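You operate a simulated robot arm through the tools that you are given. There is no shell and no other tool. Be economical: measure what you need, move in short steps, check, and stop when the job is done.

Carry out the task below with a simulated robot arm. There is one attempt and no reset: what you move stays moved.

JOB
Close up the desk: code card into the drawer, wall light off, step light on.
Fine: the card goes on the drawer's OLD side; drawer shut.

The check looks at the end state, three seconds after you hand in, the way a careful person would. Anything else that was tipped, shoved, dropped, spilled or broken makes it a failure.

ROBOT AND FRAMES
A 7-joint arm with a fingered hand on a trunk, on a base that drives. Base frame: it is fixed to the floor where the robot stands at the start and does not move with it; the origin is under the middle of the robot, x ahead of it, y to its left, z up; the surface under the hand at the start is at about z = 0.82. Readings come in m, degrees, newtons and seconds.
Its first joint turns from -166.0 to 166.0 degrees. Places, roughly: OLD side of the desk drawer [0.8, -0.3, 0.6]; blue dial [0.7, -0.4, 0.9]; cooler dial [-1.5, 0.6, 0.8]; cooler latch [-1.3, 0.6, 0.7]; cooler switch [-1.5, 0.7, 0.8]; desk drawer [0.9, -0.1, 0.7]; feed button [-0.9, 1.1, 0.7]; feed switch [-0.8, 1.2, 0.7]; first-aid latch [1, -0.1, 0.9]; front drawer latch [-0.3, -1, 0.2]; green dial [0.8, -0.3, 0.9]; jug dial [-0.2, 1.6, 1.4]; rear drawer latch [0.2, -1.7, 0.2]; red dial [0.8, -0.2, 0.9]; seat latch [0.9, -0.8, 0.3]; spout [-0.2, 1.5, 1.1]. Payload 4.7 kg.
The TCP is the grasp point between the finger pads, 0.036 m short of the fingertips. In the tool frame z runs along the fingers and y along their closing line. Largest opening 0.12 m; the body of the gripper starts 0.042 m behind the TCP. The gripper is a hand of 5 fingers: y runs from the thumb to the fingers, the wrist lies at [-0.018, -0.122, -0.21] in the tool frame, and closing takes about 1.5 s.
Orientation is told as [roll, pitch, yaw] about the base's x, y, z axes, in that order, counted from this pose: with the fingers straight down and the wrist toward the robot, the tool's x, y and z point along [0, 1, 0], [1, 0, 0] and [0, 0, -1] of the base frame.

CONTROLS
- The arm moves only by the tool nudge_tool. Its argument "deltas" is a list of rows, each a list of 7 numbers: the shift along the tool's x, y, z in m, then the turn, a rotation vector about the tool's x, y, z in degrees, then the opening, from 0 (shut) to 1 (fully open). In form: [[x, y, z, wx, wy, wz, hand], ...]. A call has 1 to 8 rows; each row shifts and turns the commanded pose from where the row before left it, along the tool's axes as they then stand. Each row takes 0.2 s and may step no farther than 0.05 m and 8.6 degrees from the row before; otherwise, or with a gripper value out of range, the whole call is refused. A pose out of reach is approached as far as the arm can. The call stops where the force on the tool passes 40 N (or 10 N more than at its start, if that is more) or the arm is blocked; 0.2 s more then pass. Each finger travels about 0.045 m/s and halts on what it meets, pressing with about 33 N; the grip force reading is that of the motor and also rises with nothing between the fingers. The clock runs only during rows and for 0.2 s after the last one: add rows that do not move to give the fingers time. It gives the time, the measured TCP pose, the force on the tool (base axes), the opening and the grip force at its end, in the units of the frame above (readings bear some noise), with the torque about the TCP (base axes, N m) and any sound that the robot's microphone picked up.
- Cameras (640 x 400 px; columns grow to the right, rows downward): "scene" is now at [-0.2436, 0.0738, 1.243]; the picture's right is [-0.07, -1.00, 0.00], its down [-0.34, 0.02, -0.94] and it looks along [0.94, -0.07, -0.34] (base axes); focal length 295 px, centre (320, 200). "wrist" rides on the gripper at [0.073, -0.091, -0.143] in the tool frame; the picture's right is [-0.80, 0.28, -0.53], its down [-0.53, -0.73, 0.42] and it looks along [-0.27, 0.62, 0.74] (tool axes); focal length 234 px, centre (320, 200). There is no depth. A picture from a camera that has moved, and an enlarged one, comes with that camera's place and axes in the base frame and with its lens. The place of the scene camera against the robot may be out by one fixed shift of up to 0.012 m in any direction.
- get_image(camera): a new picture of that camera. No time passes.
- base_move(legs): drives the robot by 1 to 6 legs, each [ahead, turn to the left] in m and degrees, along the robot's own axes; the way and the turn of a leg run together, so that a leg with both is an arc; at most 1.5 m and 180 degrees a leg. The arm and the cameras ride along, it lands a little off, and it stops where it bumps. It gives what a move gives.
- preshape(shape): the hand has 5 fingers and takes this shape, open, in about a second: jaw (thumb against the fingers, like two jaws); tri (thumb and two fingers); tip (a fingertip pinch); poke (one finger out to press); point (the index stretched); flat (the hand flat); cup (the hand cupped); fist (a fist). The gripper value then closes the fingers along that shape, each until it touches; the sizes above hold for jaw. It gives what a move gives, with no picture.
- pan_tilt(pan, tilt): turns the head with the scene camera to pan (to the left, within 143 degrees either way) and tilt (down, from -29 to 69), counted from straight ahead of the robot. It gives what a move gives.
- enlarge(camera, box): a new picture of the part [left, top, right, bottom] of that camera's present view, enlarged. No time passes.
- sign_off(): hands the job in; it is judged then, once.

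Go step by step. Nothing tells you exact positions but the pictures and the camera data: compare them with the known pose of the tool, close in by small moves and look again before you grip or let go. The budget is 120 turns and 82 pictures, counting those below and the enlarged ones. Unless the task says otherwise, let go and move clear before handing in, and close with one line.

The tools are called after "Call:" as name(argument=value, ...) on one line, values as JSON. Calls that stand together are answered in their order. nudge_tool: Moves the arm, as the interface text tells. Its arguments: {"type":"object","properties":{"deltas":{"type":"array","items":{"type":"array","items":{"type":"number"}}}},"required":["deltas"]} The other tools are called the same way: preshape (shape) gives the hand a shape; base_move (legs) drives the base; pan_tilt (pan, tilt) turns the head that bears the scene camera; get_image (camera) takes a picture; enlarge (camera, box) takes an enlarged picture of a part of a camera's view; sign_off () hands the job in.

At the start:

```text
time: 0.0
tool_pos: [0.6777, -0.1708, 1.2148]
ee_rot: [-0.1, -0.1, 0.0]
wrist_force: [-0.7, -0.6, 0.8]
torque: [-0.01, 0.05, -0.01]
finger_gap: 0.1197
grip_force: 0.1
shape: jaw
robot x, y, heading: [-0.0016, -0.0013, -0.0]
head pan, tilt: [-4.0, 19.6]
```

scene: 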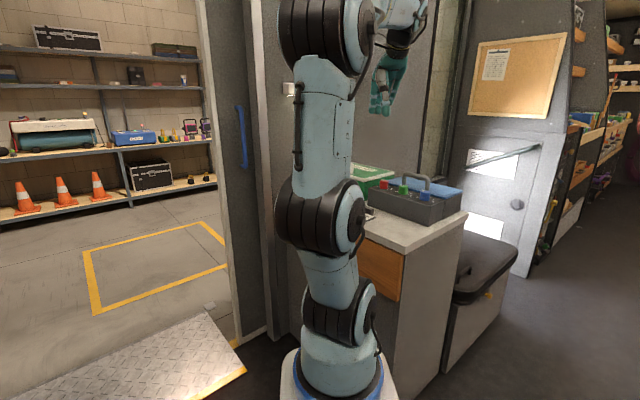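
wrist: 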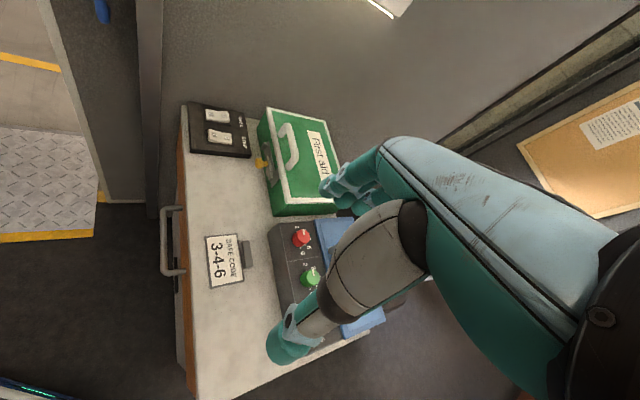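

The desk shows a code card, a two-rocker panel, a first-aid box and a dial box, with the drawer handle facing the robot. I'll enlarge these to read the details.

Call:
enlarge(camera="wrist", box=[170, 90, 270, 170])

Call:
enlarge(camera="wrist", box=[150, 190, 290, 300])

Call:
enlarge(camera="scene", box=[230, 60, 480, 320])

```text
5.00 times, centred on (220, 130) of wrist
camera zoom: at [0.5859, -0.0987, 1.3574], right [0.28, -0.8, 0.53], down [-0.73, -0.53, -0.42], along [0.62, -0.27, -0.74], focal length 1171 px, centre (820, 550)
```

zoom: 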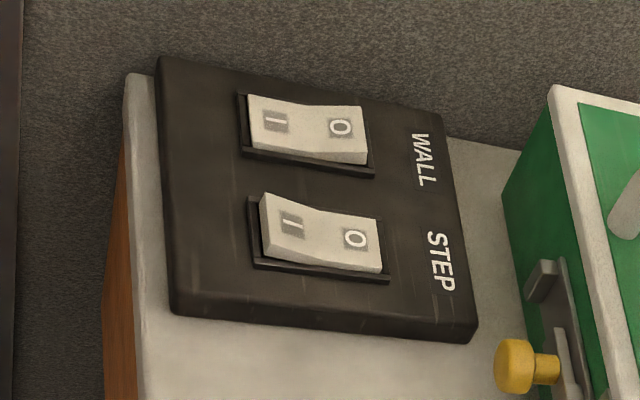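

```text
3.64 times, centred on (220, 245) of wrist
camera zoom: at [0.5859, -0.0987, 1.3574], right [0.28, -0.8, 0.53], down [-0.73, -0.53, -0.42], along [0.62, -0.27, -0.74], focal length 852 px, centre (684, 36)
```

zoom: 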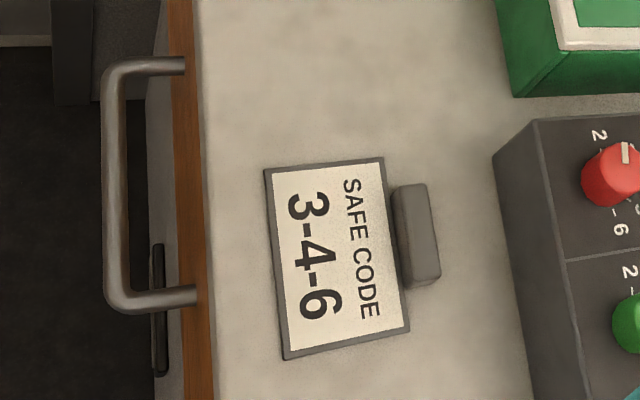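

```text
1.54 times, centred on (355, 190) of scene
camera zoom: at [-0.2436, 0.0738, 1.243], right [-0.07, -1.0, 0.0], down [-0.34, 0.02, -0.94], along [0.94, -0.07, -0.34], focal length 453 px, centre (266, 215)
```

zoom: 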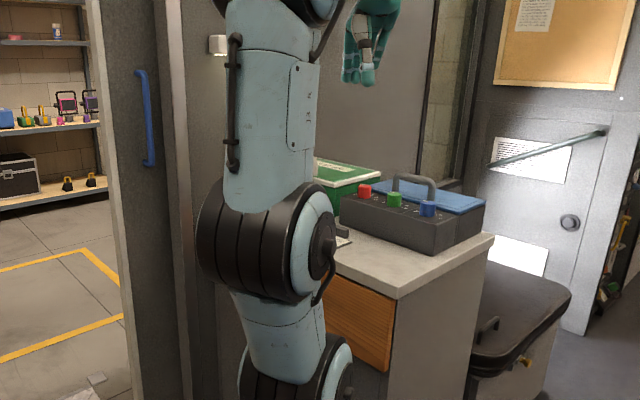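

The rockers and the card are readable, and the desk seems turned about 35° from my axes. Next I look around for floor space and for the lights.

Call:
pan_tilt(pan=35, tilt=30)

Call:
get_image(camera="scene")

```text
time: 1.1
tool_pos: [0.6756, -0.171, 1.2147]
ee_rot: [0.1, 0.0, 0.0]
wrist_force: [0.3, 0.6, -0.5]
torque: [-0.03, 0.01, 0.01]
finger_gap: 0.1197
grip_force: 0.1
shape: jaw
robot x, y, heading: [-0.0019, -0.0012, -0.2]
head pan, tilt: [35.0, 30.0]
```

```text
76 pictures are left
camera scene: at [-0.2625, 0.1321, 1.2263], right [0.57, -0.82, 0.0], down [-0.41, -0.29, -0.87], along [0.71, 0.5, -0.5], focal length 295 px, centre (320, 200)
```

scene: 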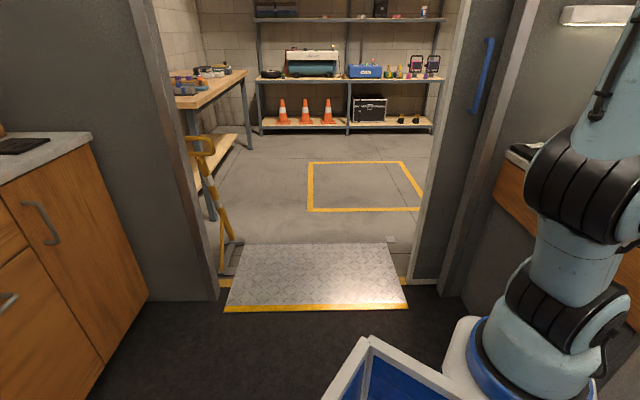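

The wall light fixture is top right, and the desk's drawer front faces the doorway side. I check the floor closer in for a parking spot.

Call:
pan_tilt(pan=40, tilt=62)

Call:
get_image(camera="scene")

Call:
pan_tilt(pan=-30, tilt=35)

Call:
get_image(camera="scene")

```text
time: 2.0
tool_pos: [0.6768, -0.1697, 1.2135]
ee_rot: [0.1, -0.1, 0.0]
wrist_force: [-0.4, -0.5, -0.4]
torque: [-0.03, 0.0, 0.0]
finger_gap: 0.1196
grip_force: 0.1
shape: jaw
robot x, y, heading: [-0.0005, -0.0009, 0.2]
head pan, tilt: [40.0, 62.0]
```

```text
75 pictures are left
camera scene: at [-0.2873, 0.1217, 1.182], right [0.64, -0.77, 0.0], down [-0.68, -0.57, -0.47], along [0.36, 0.3, -0.88], focal length 295 px, centre (320, 200)
```

scene: 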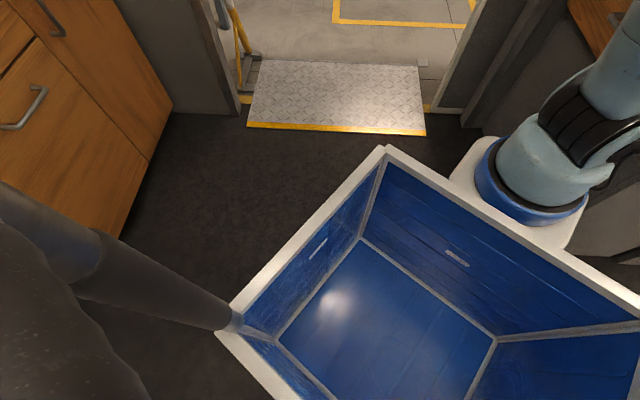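

```text
time: 3.4
tool_pos: [0.6761, -0.1705, 1.2141]
ee_rot: [0.0, 0.0, 0.0]
wrist_force: [0.0, 0.4, 0.4]
torque: [-0.02, -0.01, 0.01]
finger_gap: 0.1195
grip_force: 0.1
shape: jaw
robot x, y, heading: [0.0021, -0.0006, -0.1]
head pan, tilt: [-30.0, 35.0]
```

```text
74 pictures are left
camera scene: at [-0.2603, 0.0363, 1.2185], right [-0.5, -0.87, 0.0], down [-0.5, 0.29, -0.82], along [0.71, -0.41, -0.57], focal length 295 px, centre (320, 200)
```

scene: 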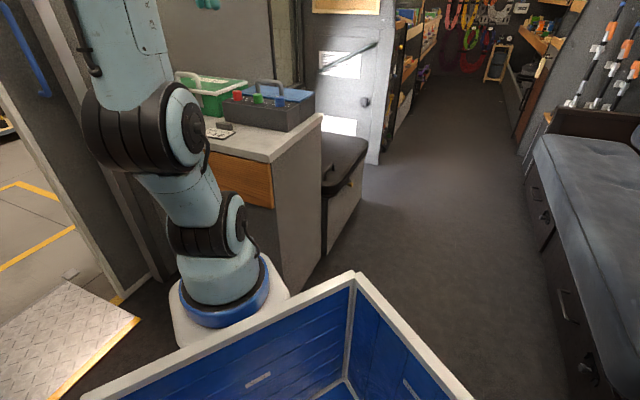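

The blue bin is the robot's own body and the desk stands right ahead of it. I'll take a poking hand and travel high towards the switch panel, then look.

Call:
preshape(shape="poke")

Call:
nudge_tool(deltas=[[0.024, 0.038, 0, 0, 0, 0, 0], [0.024, 0.038, 0, 0, 0, 0, 0], [0.024, 0.038, 0, 0, 0, 0, 0], [0.024, 0.038, 0, 0, 0, 0, 0], [0.024, 0.038, 0, 0, 0, 0, 0], [0.024, 0.038, 0.01, 0, 0, 0, 0], [0.02, 0.03, 0.03, 0, 0, 0, 0], [0.02, 0.02, 0.03, 0, 0, 0, 0]])

Call:
get_image(camera="wrist")

```text
time: 4.3
tool_pos: [0.6779, -0.1707, 1.213]
ee_rot: [-0.1, -0.1, 0.0]
wrist_force: [-0.1, 0.3, -0.3]
torque: [0.0, 0.0, 0.0]
finger_gap: 0.0
grip_force: 0.0
shape: poke
robot x, y, heading: [-0.0013, -0.0024, 0.1]
head pan, tilt: [-30.0, 35.0]
```

```text
time: 6.1
tool_pos: [0.9554, 0.0114, 1.145]
ee_rot: [0.1, -0.2, 0.1]
wrist_force: [-0.5, -0.8, 0.9]
torque: [0.0, -0.02, 0.03]
finger_gap: 0.0002
grip_force: 32.7
shape: jaw
robot x, y, heading: [-0.0036, -0.001, -0.1]
head pan, tilt: [-30.0, 35.0]
```

```text
73 pictures are left
camera wrist: at [0.8643, 0.0845, 1.2884], right [0.28, -0.8, 0.53], down [-0.73, -0.53, -0.43], along [0.62, -0.27, -0.74], focal length 234 px, centre (320, 200)
```

wrist: 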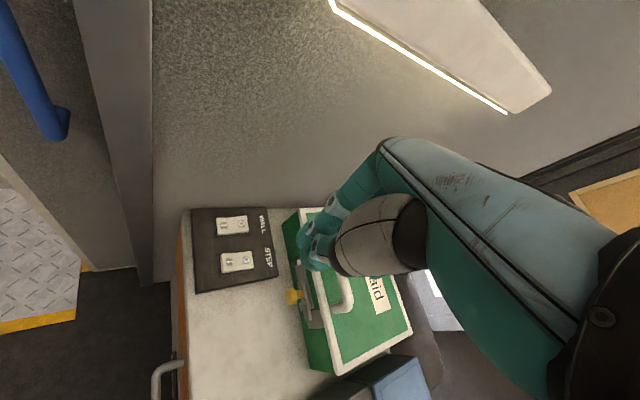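

The wall light above the panel is lit, so WALL must be turned off. I restore the poke shape and zoom in on the panel.

Call:
preshape(shape="poke")

Call:
nudge_tool(deltas=[[0, 0, 0, 0, 0, 0, 1]])

Call:
enlarge(camera="wrist", box=[160, 160, 400, 310])

```text
time: 7.0
tool_pos: [0.9556, 0.0129, 1.1444]
ee_rot: [0.0, 0.0, 0.0]
wrist_force: [0.3, 0.2, -0.3]
torque: [0.0, 0.0, 0.0]
finger_gap: 0.0002
grip_force: 0.1
shape: poke
robot x, y, heading: [-0.0015, -0.0001, -0.1]
head pan, tilt: [-30.0, 35.0]
```

```text
time: 7.4
tool_pos: [0.9556, 0.0129, 1.1446]
ee_rot: [-0.1, 0.1, -0.1]
wrist_force: [-0.2, 0.9, -0.3]
torque: [0.03, -0.01, 0.02]
finger_gap: 0.0
grip_force: 0.1
shape: poke
robot x, y, heading: [-0.0001, -0.0003, 0.1]
head pan, tilt: [-30.0, 35.0]
```

```text
2.67 times, centred on (280, 235) of wrist
camera zoom: at [0.8645, 0.0845, 1.2879], right [0.28, -0.8, 0.53], down [-0.73, -0.53, -0.42], along [0.62, -0.27, -0.74], focal length 624 px, centre (427, 107)
```

zoom: 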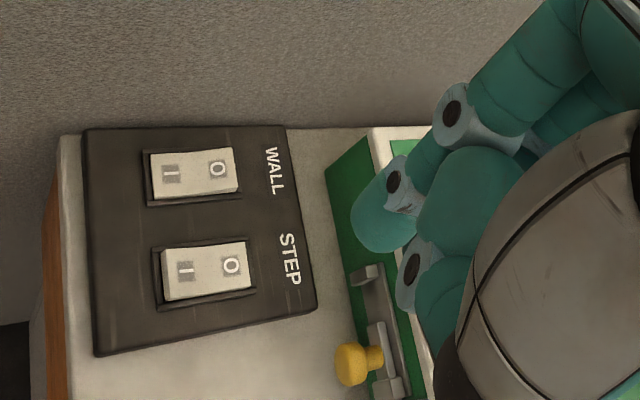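

The hand is in poke shape with the index tip about 36 mm below the TCP, and WALL's O end is at roughly (1.073, 0.058, 0.845). I descend first and then go across under the light fixture.

Call:
nudge_tool(deltas=[[0, 0, 0.045, 0, 0, 0, 1], [0, 0, 0.045, 0, 0, 0, 1], [0, 0, 0.045, 0, 0, 0, 1], [0, 0, 0.04, 0, 0, 0, 1], [0.012, 0.04, 0, 0, 0, 0, 1], [0.012, 0.04, 0, 0, 0, 0, 1], [0.013, 0.037, 0, 0, 0, 0, 1], [0, 0, 0, 0, 0, 0, 1]])

Call:
get_image(camera="wrist")

Call:
pan_tilt(pan=-5, tilt=15)

Call:
get_image(camera="scene")

```text
time: 9.2
tool_pos: [1.0709, 0.0503, 0.9675]
ee_rot: [0.0, 0.2, -0.1]
wrist_force: [-0.4, 0.7, 0.7]
torque: [-0.02, -0.01, -0.02]
finger_gap: 0.0
grip_force: 0.0
shape: poke
robot x, y, heading: [-0.0022, 0.0014, -0.0]
head pan, tilt: [-30.0, 35.0]
```

```text
71 pictures are left
camera wrist: at [0.9802, 0.1222, 1.111], right [0.28, -0.8, 0.52], down [-0.73, -0.53, -0.42], along [0.62, -0.27, -0.74], focal length 234 px, centre (320, 200)
```

wrist: 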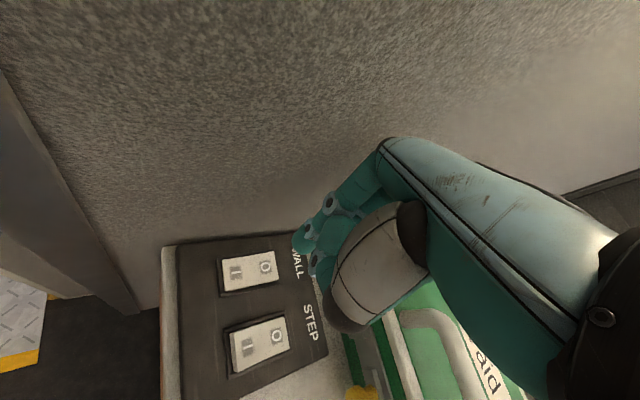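

```text
time: 10.1
tool_pos: [1.0718, 0.0491, 0.9682]
ee_rot: [0.1, 0.0, -0.1]
wrist_force: [-0.6, -0.2, 0.4]
torque: [-0.04, 0.02, 0.0]
finger_gap: 0.0001
grip_force: 0.1
shape: poke
robot x, y, heading: [0.0018, 0.0029, 0.2]
head pan, tilt: [-5.0, 15.0]
```

```text
70 pictures are left
camera scene: at [-0.2435, 0.0721, 1.2504], right [-0.09, -1.0, 0.0], down [-0.26, 0.02, -0.97], along [0.96, -0.09, -0.26], focal length 295 px, centre (320, 200)
```

scene: 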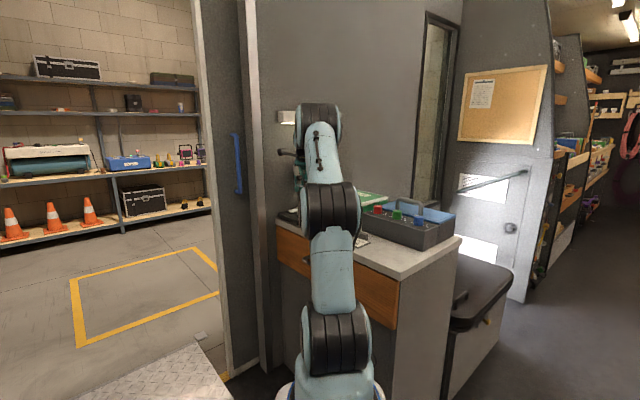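

Reach is fine. I zoom in to see the index tip against the O end.

Call:
enlarge(camera="wrist", box=[180, 170, 420, 320])

```text
2.67 times, centred on (300, 245) of wrist
camera zoom: at [0.9799, 0.122, 1.1112], right [0.28, -0.8, 0.53], down [-0.73, -0.53, -0.42], along [0.62, -0.27, -0.74], focal length 624 px, centre (373, 80)
```

zoom: 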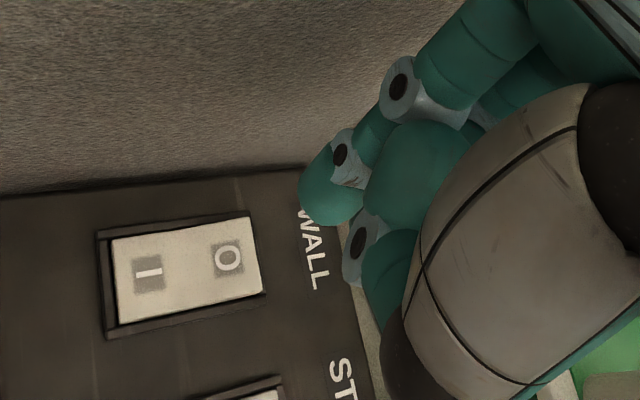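

The tip should be right above O. I descend most of the way and look again.

Call:
nudge_tool(deltas=[[0, 0, 0.035, 0, 0, 0, 1], [0, 0, 0.03, 0, 0, 0, 1], [0, 0, 0, 0, 0, 0, 1]])

Call:
enlarge(camera="wrist", box=[180, 170, 420, 320])

```text
time: 10.9
tool_pos: [1.0732, 0.0491, 0.9047]
ee_rot: [0.0, 0.0, 0.1]
wrist_force: [-0.2, -0.8, -0.7]
torque: [-0.02, 0.03, -0.02]
finger_gap: 0.0
grip_force: 0.1
shape: poke
robot x, y, heading: [-0.001, -0.0019, -0.1]
head pan, tilt: [-5.0, 15.0]
```

```text
2.67 times, centred on (300, 245) of wrist
camera zoom: at [0.9809, 0.1223, 1.0472], right [0.28, -0.8, 0.53], down [-0.73, -0.53, -0.42], along [0.62, -0.27, -0.74], focal length 624 px, centre (373, 80)
```

zoom: 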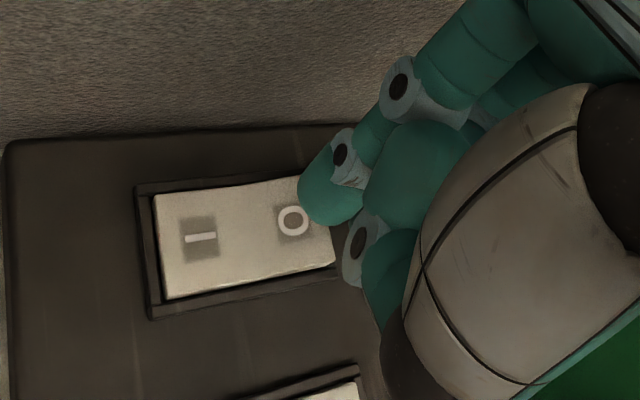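

It tracks well; I press down in small steps.

Call:
nudge_tool(deltas=[[0, 0, 0.012, 0, 0, 0, 1], [0, 0, 0.008, 0, 0, 0, 1], [0, 0, 0.006, 0, 0, 0, 1], [0, 0, 0.006, 0, 0, 0, 1], [0, 0, 0.005, 0, 0, 0, 1], [0, 0, 0.004, 0, 0, 0, 1]])

Call:
enlarge(camera="wrist", box=[180, 170, 420, 320])

```text
time: 11.9
tool_pos: [1.0747, 0.0497, 0.8868]
ee_rot: [0.0, -1.3, -0.1]
wrist_force: [2.2, -0.1, 7.3]
torque: [0.15, -0.13, -0.05]
finger_gap: 0.0
grip_force: 0.1
shape: poke
robot x, y, heading: [-0.0009, 0.0042, 0.1]
head pan, tilt: [-5.0, 15.0]
stopped in row 4: the force on the tool passed its limit at 44 N (the readings are from after the stop); the commanded pose is now the measured one
```

```text
2.67 times, centred on (300, 245) of wrist
camera zoom: at [0.9801, 0.1224, 1.0285], right [0.27, -0.81, 0.53], down [-0.72, -0.53, -0.44], along [0.64, -0.26, -0.72], focal length 624 px, centre (373, 80)
```

zoom: 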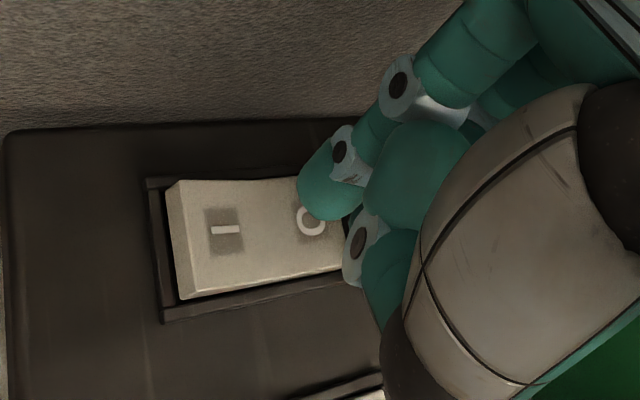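

WALL flipped to O and the picture has darkened. I rise and move over STEP's I end.

Call:
nudge_tool(deltas=[[0, 0, -0.03, 0, 0, 0, 1], [0, 0, -0.02, 0, 0, 0, 1], [-0.006, -0.038, 0, 0, 0, 0, 1], [-0.005, -0.038, 0, 0, 0, 0, 1], [0, 0, 0.015, 0, 0, 0, 1], [0, 0, 0, 0, 0, 0, 1]])

Call:
get_image(camera="wrist")

Call:
enlarge(camera="wrist", box=[180, 170, 420, 320])

```text
time: 13.3
tool_pos: [0.9981, 0.0396, 0.9178]
ee_rot: [0.1, -1.1, 0.0]
wrist_force: [0.6, 0.7, -0.5]
torque: [-0.02, -0.01, 0.02]
finger_gap: 0.0
grip_force: 0.0
shape: poke
robot x, y, heading: [-0.0007, -0.0029, -0.1]
head pan, tilt: [-5.0, 15.0]
```

```text
66 pictures are left
camera wrist: at [0.9038, 0.1122, 1.0603], right [0.27, -0.81, 0.53], down [-0.72, -0.53, -0.44], along [0.63, -0.27, -0.73], focal length 234 px, centre (320, 200)
```

wrist: 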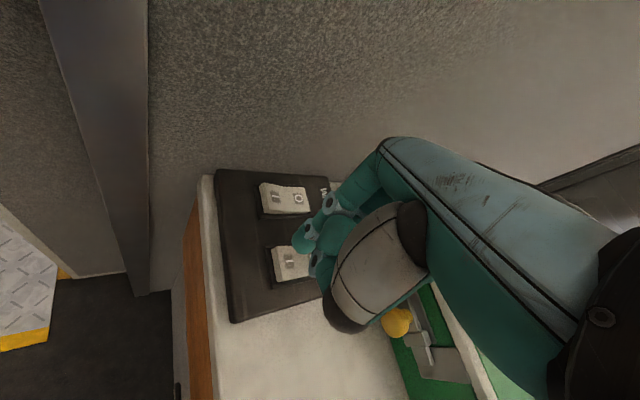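

```text
2.67 times, centred on (300, 245) of wrist
camera zoom: at [0.9038, 0.1122, 1.0603], right [0.27, -0.81, 0.53], down [-0.72, -0.53, -0.44], along [0.63, -0.27, -0.73], focal length 624 px, centre (373, 80)
```

zoom: 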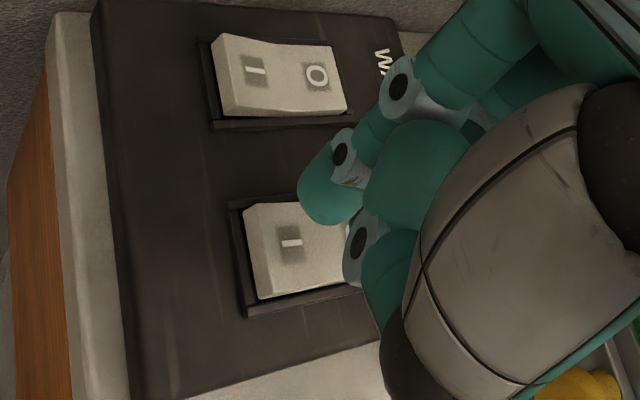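

WALL clearly shows O pressed. The tip projects onto STEP's I end; with a small correction I press.

Call:
nudge_tool(deltas=[[-0.003, 0.002, 0.012, 0, 0, 0, 1], [0, 0, 0.01, 0, 0, 0, 1], [0, 0, 0.006, 0, 0, 0, 1], [0, 0, 0.006, 0, 0, 0, 1], [0, 0, 0.005, 0, 0, 0, 1], [0, 0, 0.004, 0, 0, 0, 1]])

Call:
nudge_tool(deltas=[[0, 0, -0.03, 0, 0, 0, 1], [0, 0, -0.03, 0, 0, 0, 1], [0, -0.04, -0.03, 0, 0, 0, 1], [0, -0.04, -0.03, 0, 0, 0, 1], [0, -0.04, -0.03, 0, 0, 0, 1]])

Call:
get_image(camera="wrist")

```text
time: 14.6
tool_pos: [1.0045, 0.0369, 0.8907]
ee_rot: [0.2, -2.2, -0.1]
wrist_force: [7.7, 1.5, 9.3]
torque: [-0.02, -0.32, 0.02]
finger_gap: 0.0
grip_force: 0.0
shape: poke
robot x, y, heading: [0.0012, 0.0015, 0.1]
head pan, tilt: [-5.0, 15.0]
stopped in row 6: the force on the tool passed its limit at 45 N (the readings are from after the stop); the commanded pose is now the measured one
```

```text
time: 15.8
tool_pos: [0.8768, 0.0374, 1.0314]
ee_rot: [0.2, -1.8, 0.1]
wrist_force: [0.6, -0.6, -1.8]
torque: [0.02, 0.04, 0.01]
finger_gap: 0.0001
grip_force: 0.1
shape: poke
robot x, y, heading: [0.0001, -0.0003, -0.2]
head pan, tilt: [-5.0, 15.0]
```

```text
64 pictures are left
camera wrist: at [0.7816, 0.108, 1.1724], right [0.26, -0.81, 0.53], down [-0.72, -0.53, -0.45], along [0.64, -0.26, -0.72], focal length 234 px, centre (320, 200)
```

wrist: 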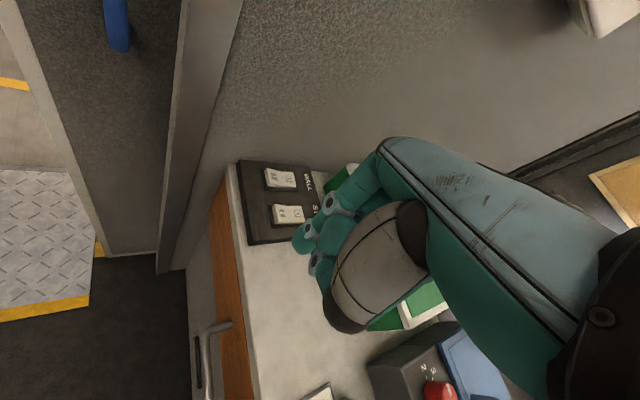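

Call:
enlarge(camera="wrist", box=[225, 145, 345, 220])

Call:
pan_tilt(pan=25, tilt=20)

Call:
get_image(camera="scene")

```text
5.33 times, centred on (285, 182) of wrist
camera zoom: at [0.7816, 0.108, 1.1724], right [0.26, -0.81, 0.53], down [-0.72, -0.53, -0.45], along [0.64, -0.26, -0.72], focal length 1249 px, centre (507, 293)
```

zoom: 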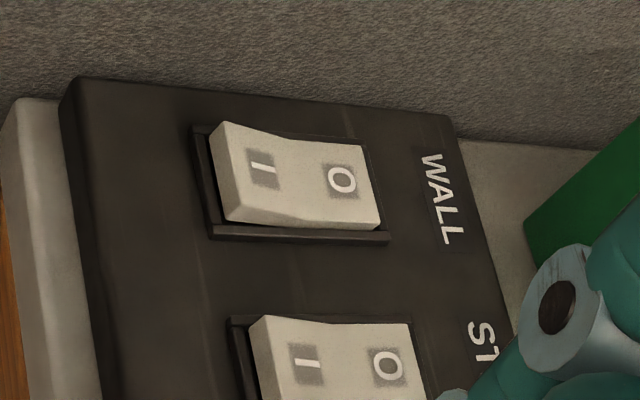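

```text
time: 16.7
tool_pos: [0.8793, 0.036, 1.0342]
ee_rot: [0.2, -1.9, 0.0]
wrist_force: [-0.1, 0.2, 0.1]
torque: [0.01, 0.04, -0.03]
finger_gap: 0.0
grip_force: 0.0
shape: poke
robot x, y, heading: [-0.0011, 0.0032, 0.2]
head pan, tilt: [25.0, 20.0]
```

```text
62 pictures are left
camera scene: at [-0.2522, 0.1196, 1.2424], right [0.42, -0.91, 0.0], down [-0.31, -0.14, -0.94], along [0.85, 0.4, -0.34], focal length 295 px, centre (320, 200)
```

scene: 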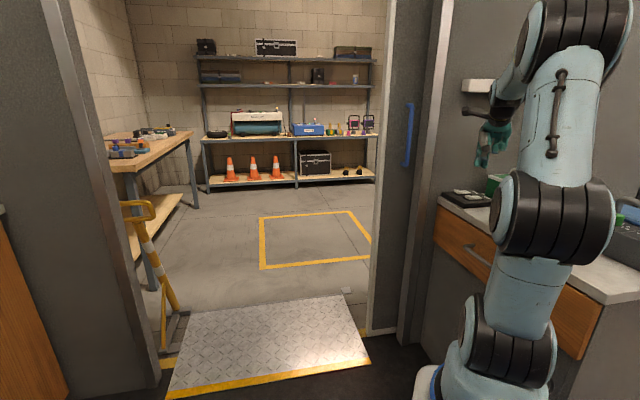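

The wall light is off. I move the hand aside to see STEP in full.

Call:
nudge_tool(deltas=[[0, -0.045, -0.02, 0, 0, 0, 1], [0, -0.045, -0.02, 0, 0, 0, 1], [-0.02, -0.03, -0.02, 0, 0, 0, 1]])

Call:
enlarge(camera="wrist", box=[200, 80, 320, 155])

Call:
get_image(camera="wrist")

```text
time: 17.5
tool_pos: [0.7551, 0.0167, 1.0866]
ee_rot: [0.2, -1.9, 0.0]
wrist_force: [0.0, 0.2, -1.2]
torque: [0.02, 0.03, 0.01]
finger_gap: 0.0
grip_force: 0.0
shape: poke
robot x, y, heading: [-0.0009, 0.0036, -0.0]
head pan, tilt: [25.0, 20.0]
```

```text
5.33 times, centred on (260, 118) of wrist
camera zoom: at [0.6597, 0.0881, 1.2271], right [0.26, -0.81, 0.53], down [-0.72, -0.53, -0.45], along [0.64, -0.26, -0.72], focal length 1249 px, centre (640, 640)
```

zoom: 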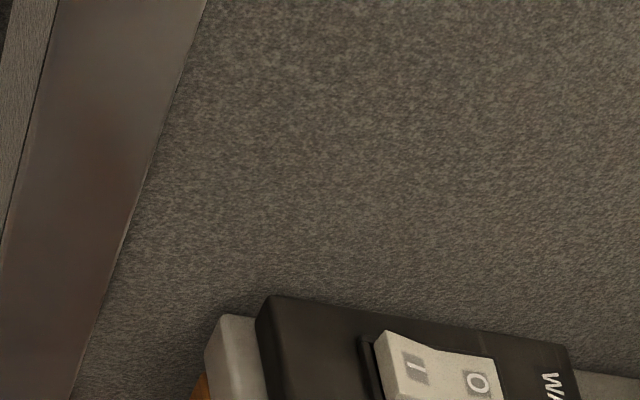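

```text
60 pictures are left
camera wrist: at [0.6597, 0.0881, 1.2271], right [0.26, -0.81, 0.53], down [-0.72, -0.53, -0.45], along [0.64, -0.26, -0.72], focal length 234 px, centre (320, 200)
```

wrist: 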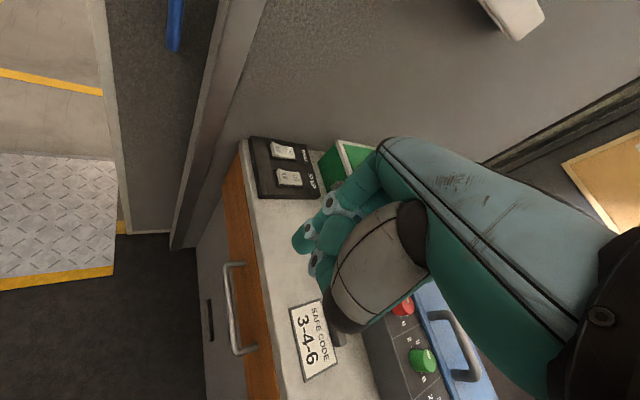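

Call:
enlarge(camera="wrist", box=[235, 130, 331, 190])

```text
6.67 times, centred on (283, 160) of wrist
camera zoom: at [0.6597, 0.0881, 1.2271], right [0.26, -0.81, 0.53], down [-0.72, -0.53, -0.45], along [0.64, -0.26, -0.72], focal length 1561 px, centre (567, 467)
```

zoom: 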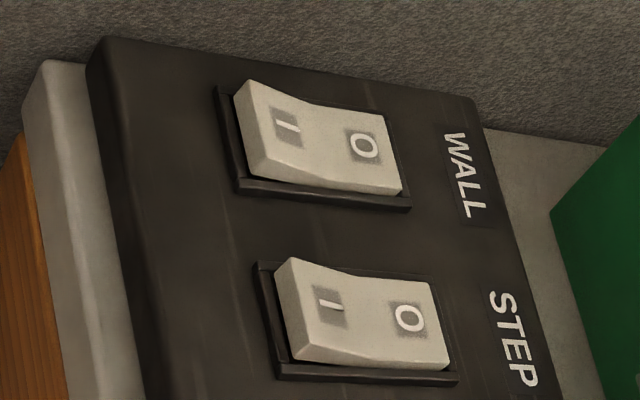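

STEP's tilt differs from WALL's but I want certainty, so I return to the earlier viewing pose for a direct comparison.

Call:
nudge_tool(deltas=[[0, 0.035, 0, 1.9, 0, 0, 1], [0, 0.035, -0.02, 0, 0, 0, 1], [0, 0.04, -0.02, 0, 0, 0, 1], [0, 0.045, -0.02, 0, 0, 0, 1], [-0.002, 0.045, 0, 0, 0, 0, 1]])

Call:
enlarge(camera="wrist", box=[180, 195, 292, 265])

```text
time: 18.7
tool_pos: [0.9574, 0.0134, 1.1497]
ee_rot: [0.1, -0.2, 0.0]
wrist_force: [0.1, 0.0, 1.5]
torque: [-0.05, -0.08, -0.01]
finger_gap: 0.0
grip_force: 0.0
shape: poke
robot x, y, heading: [0.0, 0.0019, -0.0]
head pan, tilt: [25.0, 20.0]
```

```text
5.71 times, centred on (236, 230) of wrist
camera zoom: at [0.8652, 0.0858, 1.2926], right [0.28, -0.81, 0.52], down [-0.73, -0.53, -0.43], along [0.62, -0.26, -0.74], focal length 1338 px, centre (800, 29)
```

zoom: 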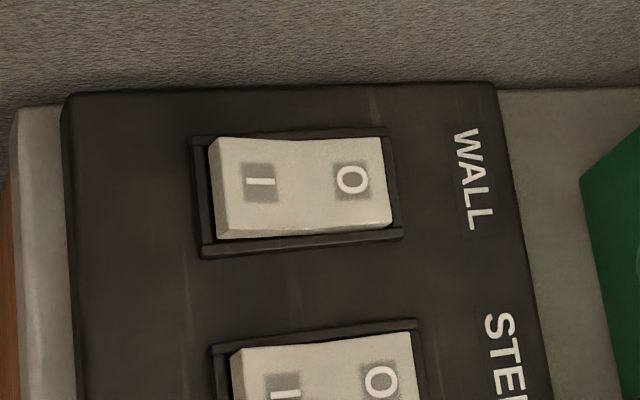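

Call:
enlarge(camera="wrist", box=[190, 210, 302, 280])

Call:
pan_tilt(pan=35, tilt=30)

Call:
get_image(camera="scene")

```text
5.71 times, centred on (246, 245) of wrist
camera zoom: at [0.8652, 0.0858, 1.2926], right [0.28, -0.81, 0.52], down [-0.73, -0.53, -0.43], along [0.62, -0.26, -0.74], focal length 1338 px, centre (743, -57)
```

zoom: 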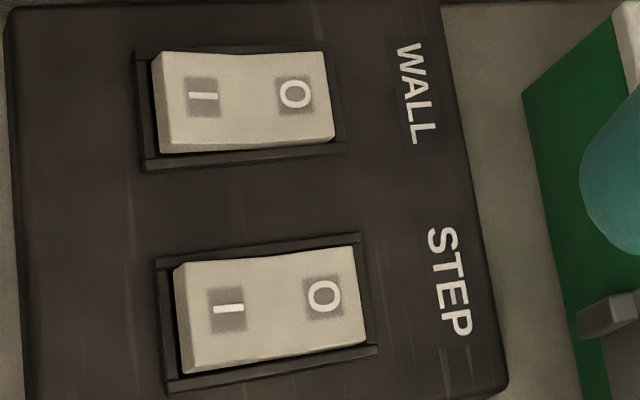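

```text
time: 19.5
tool_pos: [0.9569, 0.0142, 1.1476]
ee_rot: [0.2, 0.0, 0.0]
wrist_force: [0.4, 0.6, 0.3]
torque: [0.02, 0.01, 0.01]
finger_gap: 0.0001
grip_force: 0.0
shape: poke
robot x, y, heading: [-0.0019, -0.0006, 0.1]
head pan, tilt: [35.0, 30.0]
```

```text
56 pictures are left
camera scene: at [-0.2625, 0.1321, 1.2264], right [0.57, -0.82, 0.0], down [-0.41, -0.29, -0.87], along [0.71, 0.5, -0.5], focal length 295 px, centre (320, 200)
```

scene: 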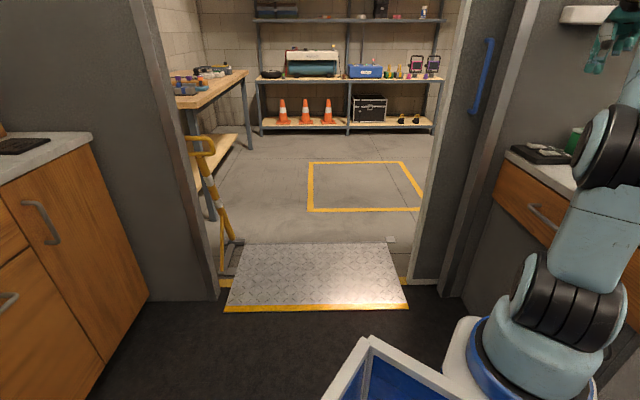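

Call:
enlarge(camera="scene", box=[360, 200, 480, 300])

Call:
enlarge(camera="scene", box=[480, 110, 640, 260])

```text
4.00 times, centred on (420, 250) of scene
camera zoom: at [-0.2625, 0.1321, 1.2264], right [0.57, -0.82, 0.0], down [-0.41, -0.29, -0.87], along [0.71, 0.5, -0.5], focal length 1179 px, centre (-80, 0)
```

zoom: 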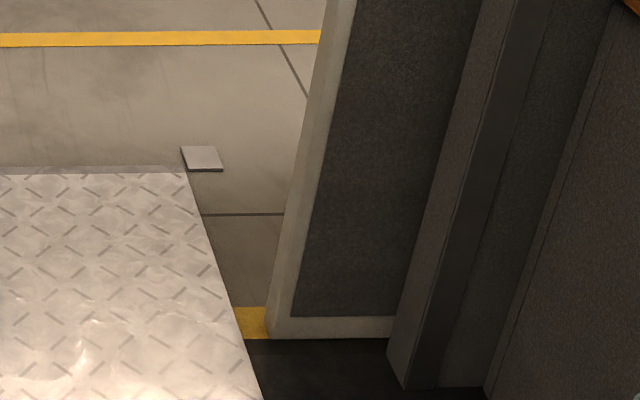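

```text
2.67 times, centred on (560, 185) of scene
camera zoom: at [-0.2625, 0.1321, 1.2264], right [0.57, -0.82, 0.0], down [-0.41, -0.29, -0.87], along [0.71, 0.5, -0.5], focal length 786 px, centre (-320, 240)
```

zoom: 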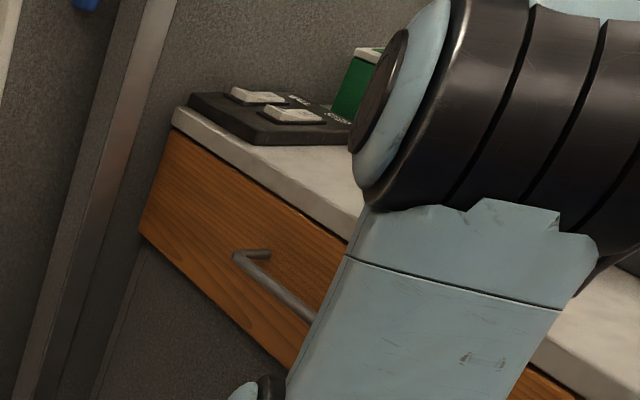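

Call:
enlarge(camera="scene", box=[545, 135, 617, 180])

```text
8.89 times, centred on (581, 158) of scene
camera zoom: at [-0.2625, 0.1321, 1.2264], right [0.57, -0.82, 0.0], down [-0.41, -0.29, -0.87], along [0.71, 0.5, -0.5], focal length 2620 px, centre (-2000, 578)
```

zoom: 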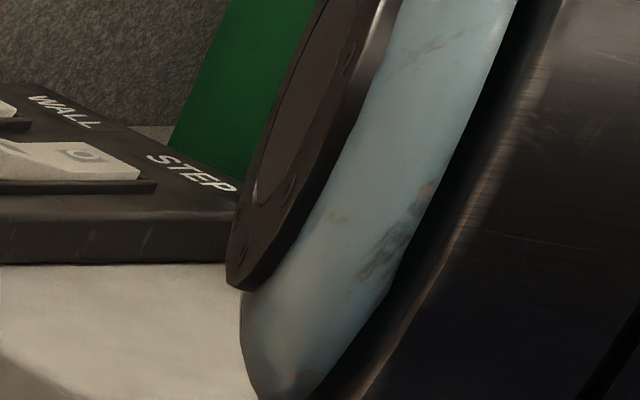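

Call:
enlarge(camera="scene", box=[525, 132, 573, 162])

```text
13.33 times, centred on (549, 147) of scene
camera zoom: at [-0.2625, 0.1321, 1.2264], right [0.57, -0.82, 0.0], down [-0.41, -0.29, -0.87], along [0.71, 0.5, -0.5], focal length 3930 px, centre (-2733, 907)
```

zoom: 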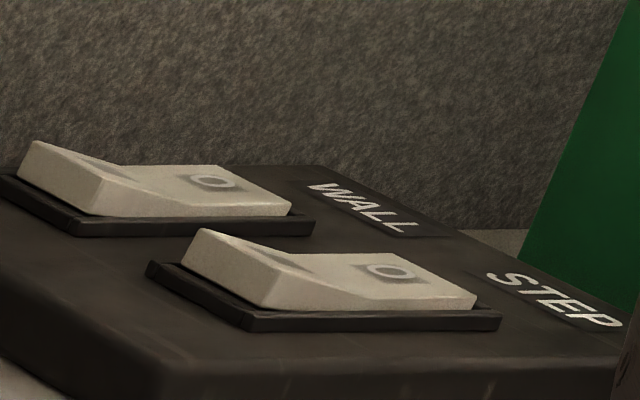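

The side view shows STEP has the same tilt as WALL, so it did not flip: my press landed too near the pivot. I go back and press farther out on the I end.

Call:
nudge_tool(deltas=[[0.01, 0.01, 0.045, 0, 0, 0, 1], [0.01, 0.01, 0.045, 0, 0, 0, 1], [0.011, 0.014, 0.045, 0, 0, 0, 1], [0, 0, 0.045, 0, 0, 0, 1], [0, 0, 0.045, 0, 0, 0, 1], [0, 0, 0.015, 0, 0, 0, 1], [0, 0, 0, 0, 0, 0, 1]])

Call:
enlarge(camera="wrist", box=[220, 190, 380, 290])

```text
time: 21.1
tool_pos: [0.99, 0.0493, 0.9101]
ee_rot: [0.2, -0.1, 0.0]
wrist_force: [0.2, -0.3, 0.0]
torque: [-0.01, 0.0, 0.04]
finger_gap: 0.0003
grip_force: 0.0
shape: poke
robot x, y, heading: [-0.0006, -0.0002, 0.1]
head pan, tilt: [35.0, 30.0]
```

```text
4.00 times, centred on (300, 240) of wrist
camera zoom: at [0.8986, 0.1203, 1.0537], right [0.28, -0.81, 0.52], down [-0.73, -0.53, -0.43], along [0.62, -0.26, -0.74], focal length 937 px, centre (400, 40)
```

zoom: 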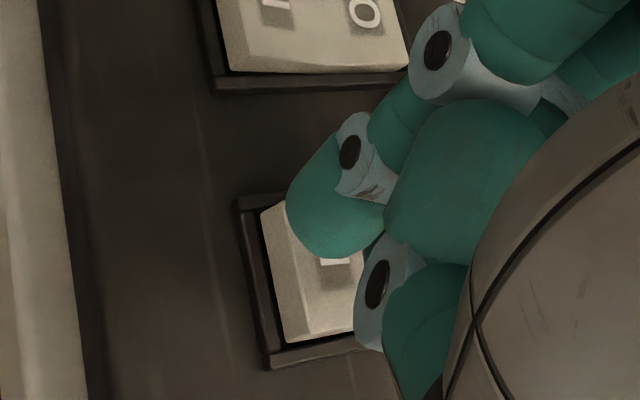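

The tip would land just on the rocker's outer edge, so I shift 4 mm inwards and press in small steps.

Call:
nudge_tool(deltas=[[-0.004, 0.001, 0.01, 0, 0, 0, 1], [0, 0, 0.006, 0, 0, 0, 1], [0, 0, 0.004, 0, 0, 0, 1], [0, 0, 0.004, 0, 0, 0, 1], [0, 0, 0.004, 0, 0, 0, 1], [0, 0, 0.004, 0, 0, 0, 1], [0, 0, 0.004, 0, 0, 0, 1]])

Call:
enlarge(camera="wrist", box=[220, 190, 380, 290])

```text
time: 22.6
tool_pos: [0.9937, 0.0432, 0.8895]
ee_rot: [0.3, -1.2, 0.0]
wrist_force: [-3.7, 0.0, 12.8]
torque: [-0.21, 0.2, -0.04]
finger_gap: 0.0
grip_force: 0.0
shape: poke
robot x, y, heading: [-0.0002, -0.0016, 0.0]
head pan, tilt: [35.0, 30.0]
stopped in row 7: the force on the tool passed its limit at 43 N (the readings are from after the stop); the commanded pose is now the measured one
```

```text
4.00 times, centred on (300, 240) of wrist
camera zoom: at [0.8999, 0.1145, 1.0302], right [0.27, -0.81, 0.53], down [-0.72, -0.53, -0.44], along [0.64, -0.26, -0.73], focal length 937 px, centre (400, 40)
```

zoom: 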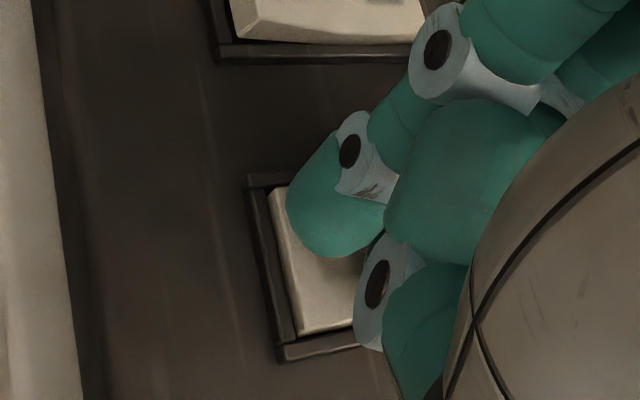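

Now I retreat and check STEP from the side with the scene camera.

Call:
nudge_tool(deltas=[[0, 0, -0.03, 0, 0, 0, 1], [0, 0, -0.04, 1.2, 0, 0, 1], [0, 0, -0.05, 0, 0, 0, 1], [0, 0, -0.05, 0, 0, 0, 1], [-0.015, -0.02, -0.05, 0, 0, 0, 1], [-0.015, -0.015, -0.04, 0, 0, 0, 1]])

Call:
enlarge(camera="scene", box=[525, 132, 573, 162])

```text
refused: row 5 steps farther than a row can; nothing moved
```

```text
13.33 times, centred on (549, 147) of scene
camera zoom: at [-0.2632, 0.1321, 1.2262], right [0.57, -0.82, 0.0], down [-0.41, -0.29, -0.87], along [0.71, 0.5, -0.5], focal length 3930 px, centre (-2733, 907)
```

zoom: 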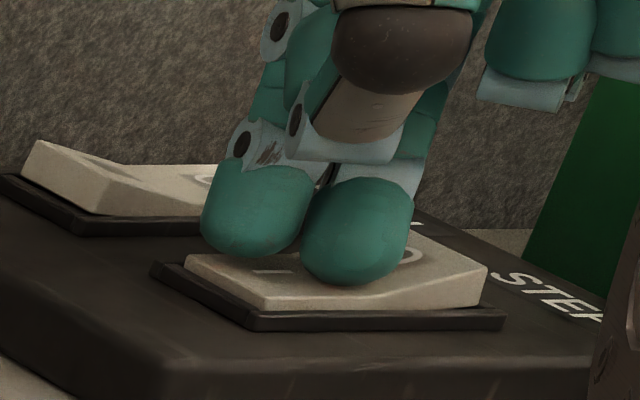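

STEP now visibly has I down and O raised (a second finger had been blocking it). I lift straight up and recheck.

Call:
nudge_tool(deltas=[[0.003, 0, -0.03, 0, 0, 0, 1], [0, 0, -0.04, 1.2, 0, 0, 1], [0, 0, -0.05, 0, 0, 0, 1], [0, 0, -0.05, 0, 0, 0, 1], [-0.015, -0.02, -0.04, 0, 0, 0, 1]])

Call:
enlarge(camera="scene", box=[525, 132, 573, 162])

Call:
preshape(shape="jaw")

```text
time: 23.8
tool_pos: [0.9744, 0.0302, 1.093]
ee_rot: [0.2, 0.5, 0.0]
wrist_force: [1.2, 0.6, -1.9]
torque: [0.03, 0.0, -0.01]
finger_gap: 0.0
grip_force: 0.1
shape: poke
robot x, y, heading: [-0.001, -0.0029, -0.0]
head pan, tilt: [35.0, 30.0]
```

```text
13.33 times, centred on (549, 147) of scene
camera zoom: at [-0.2622, 0.1321, 1.2264], right [0.57, -0.82, 0.0], down [-0.41, -0.29, -0.87], along [0.71, 0.5, -0.5], focal length 3930 px, centre (-2733, 907)
```

zoom: 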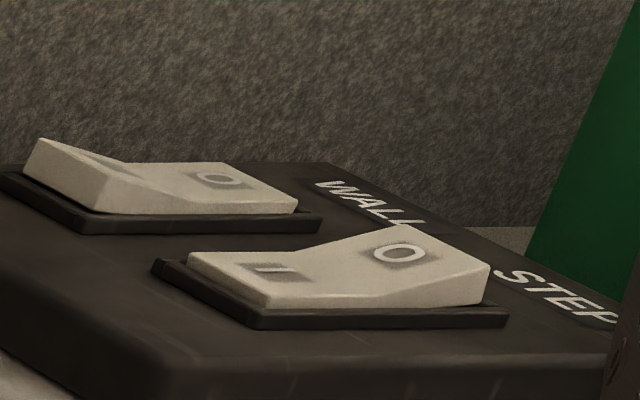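

```text
time: 24.7
tool_pos: [0.9744, 0.0303, 1.096]
ee_rot: [0.2, 0.3, 0.0]
wrist_force: [0.1, -0.3, 0.2]
torque: [-0.02, 0.01, 0.0]
finger_gap: 0.1198
grip_force: 0.0
shape: jaw
robot x, y, heading: [0.0, 0.0004, 0.1]
head pan, tilt: [35.0, 30.0]
```

Both switches are right now: WALL at O, STEP at I. The drawer handle bar runs from about (0.82, 0.05) to (0.69, -0.05) at z≈0.72, so I withdraw and turn the hand to face it.

Call:
nudge_tool(deltas=[[0.01, -0.045, 0.01, 0, 0, 0, 1], [0.01, -0.045, 0.01, 0, 0, 0, 1], [0.01, -0.045, 0.01, 0, 0, 0, 1], [0.01, -0.045, 0.01, 0, 0, 0, 1], [0.01, -0.045, 0.01, 0, 0, 0, 1], [0.01, -0.045, 0.01, 0, 0, 0, 1]])

Call:
nudge_tool(deltas=[[0, 0, 0, 0, 0, 7.66, 0.4], [0, 0, 0, 0, 0, 7.66, 0.4], [0, 0, 0, 0, 0, 7.66, 0.4], [0, 0, 0, 0, 0, 7.66, 0.4], [0, 0, 0, 0, 0, 7.66, 0.4], [0, 0, 0, 0, 0, 7.66, 0.4], [0, 0, 0, 0, 0, 7.66, 0.4]])

Call:
nudge_tool(deltas=[[0, 0, 0, -7.5, 0, 0, 0.4], [0, 0, 0, -7.5, 0, 0, 0.4], [0, 0, 0, -7.5, 0, 0, 0.4], [0, 0, 0, -7.5, 0, 0, 0.4], [0, 0, 0, -7.5, 0, 0, 0.4], [0, 0, 0, -7.5, 0, 0, 0.4]])

Call:
get_image(camera="wrist")

Call:
get_image(camera="scene")

```text
time: 26.1
tool_pos: [0.7019, 0.0899, 1.0378]
ee_rot: [0.3, 0.4, 0.0]
wrist_force: [0.2, 0.3, -0.9]
torque: [-0.02, 0.03, 0.01]
finger_gap: 0.1202
grip_force: 0.2
shape: jaw
robot x, y, heading: [0.0011, 0.002, 0.2]
head pan, tilt: [35.0, 30.0]
```

```text
time: 27.7
tool_pos: [0.7024, 0.0907, 1.0383]
ee_rot: [-0.1, 0.4, -53.7]
wrist_force: [-0.5, -0.3, -0.6]
torque: [-0.01, 0.02, 0.0]
finger_gap: 0.0483
grip_force: 0.1
shape: jaw
robot x, y, heading: [-0.001, -0.002, 0.2]
head pan, tilt: [35.0, 30.0]
```

```text
time: 29.1
tool_pos: [0.7032, 0.092, 1.037]
ee_rot: [0.0, -44.7, -53.5]
wrist_force: [-1.1, -0.3, 0.0]
torque: [0.04, 0.02, 0.02]
finger_gap: 0.0484
grip_force: 0.0
shape: jaw
robot x, y, heading: [-0.0001, -0.004, -0.1]
head pan, tilt: [35.0, 30.0]
```

```text
47 pictures are left
camera wrist: at [0.6633, 0.2668, 1.0747], right [-0.75, -0.34, 0.57], down [-0.56, -0.14, -0.82], along [0.35, -0.93, -0.09], focal length 234 px, centre (320, 200)
```

wrist: 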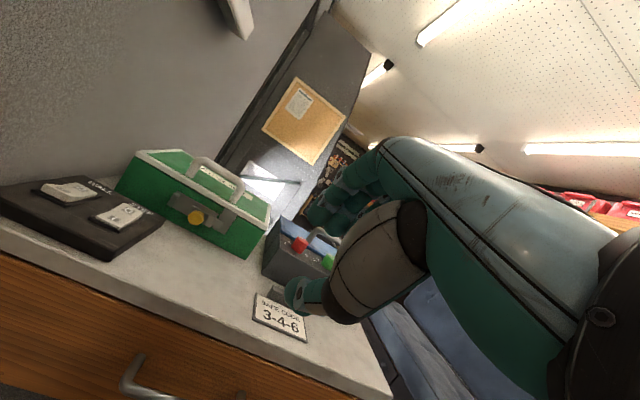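

```text
46 pictures are left
camera scene: at [-0.2627, 0.1321, 1.2263], right [0.57, -0.82, 0.0], down [-0.41, -0.29, -0.87], along [0.71, 0.5, -0.5], focal length 295 px, centre (320, 200)
```

scene: 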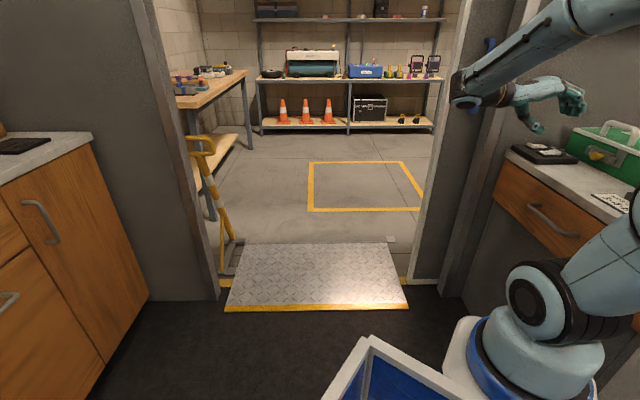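

The hand is aligned with the drawer. I lower to a standoff about 12 cm from the bar.

Call:
nudge_tool(deltas=[[-0.002, -0.03, 0.036, 0, 0, 0, 0.4], [-0.002, -0.03, 0.036, 0, 0, 0, 0.4], [-0.002, -0.03, 0.036, 0, 0, 0, 0.4], [-0.002, -0.03, 0.036, 0, 0, 0, 0.4], [-0.003, -0.03, 0.036, 0, 0, 0, 0.4]])

Call:
get_image(camera="wrist")

Call:
get_image(camera="scene")

```text
time: 30.3
tool_pos: [0.7056, 0.0689, 0.8051]
ee_rot: [-0.1, -44.6, -53.6]
wrist_force: [-0.2, 0.3, 0.1]
torque: [0.02, -0.01, -0.02]
finger_gap: 0.0485
grip_force: 0.0
shape: jaw
robot x, y, heading: [0.0034, 0.0018, -0.2]
head pan, tilt: [35.0, 30.0]
```

```text
45 pictures are left
camera wrist: at [0.6654, 0.2453, 0.8428], right [-0.75, -0.34, 0.57], down [-0.56, -0.14, -0.82], along [0.35, -0.93, -0.09], focal length 234 px, centre (320, 200)
```

wrist: 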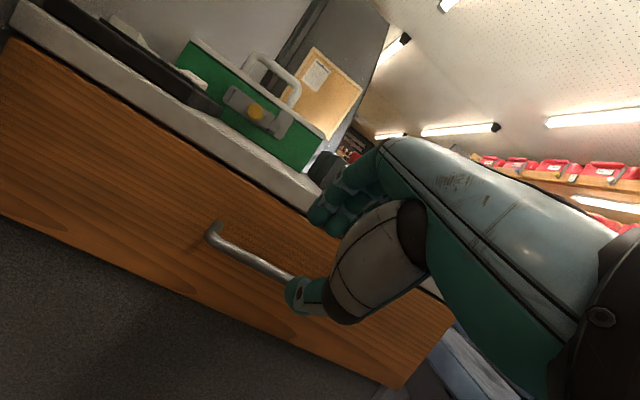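

```text
44 pictures are left
camera scene: at [-0.2627, 0.1321, 1.2263], right [0.57, -0.82, 0.0], down [-0.41, -0.29, -0.87], along [0.71, 0.5, -0.5], focal length 295 px, centre (320, 200)
```

scene: 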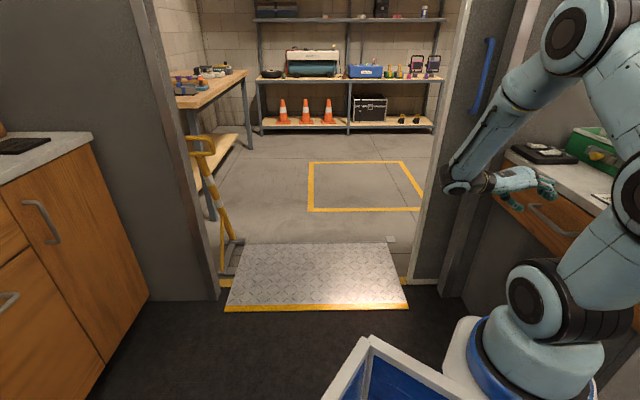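

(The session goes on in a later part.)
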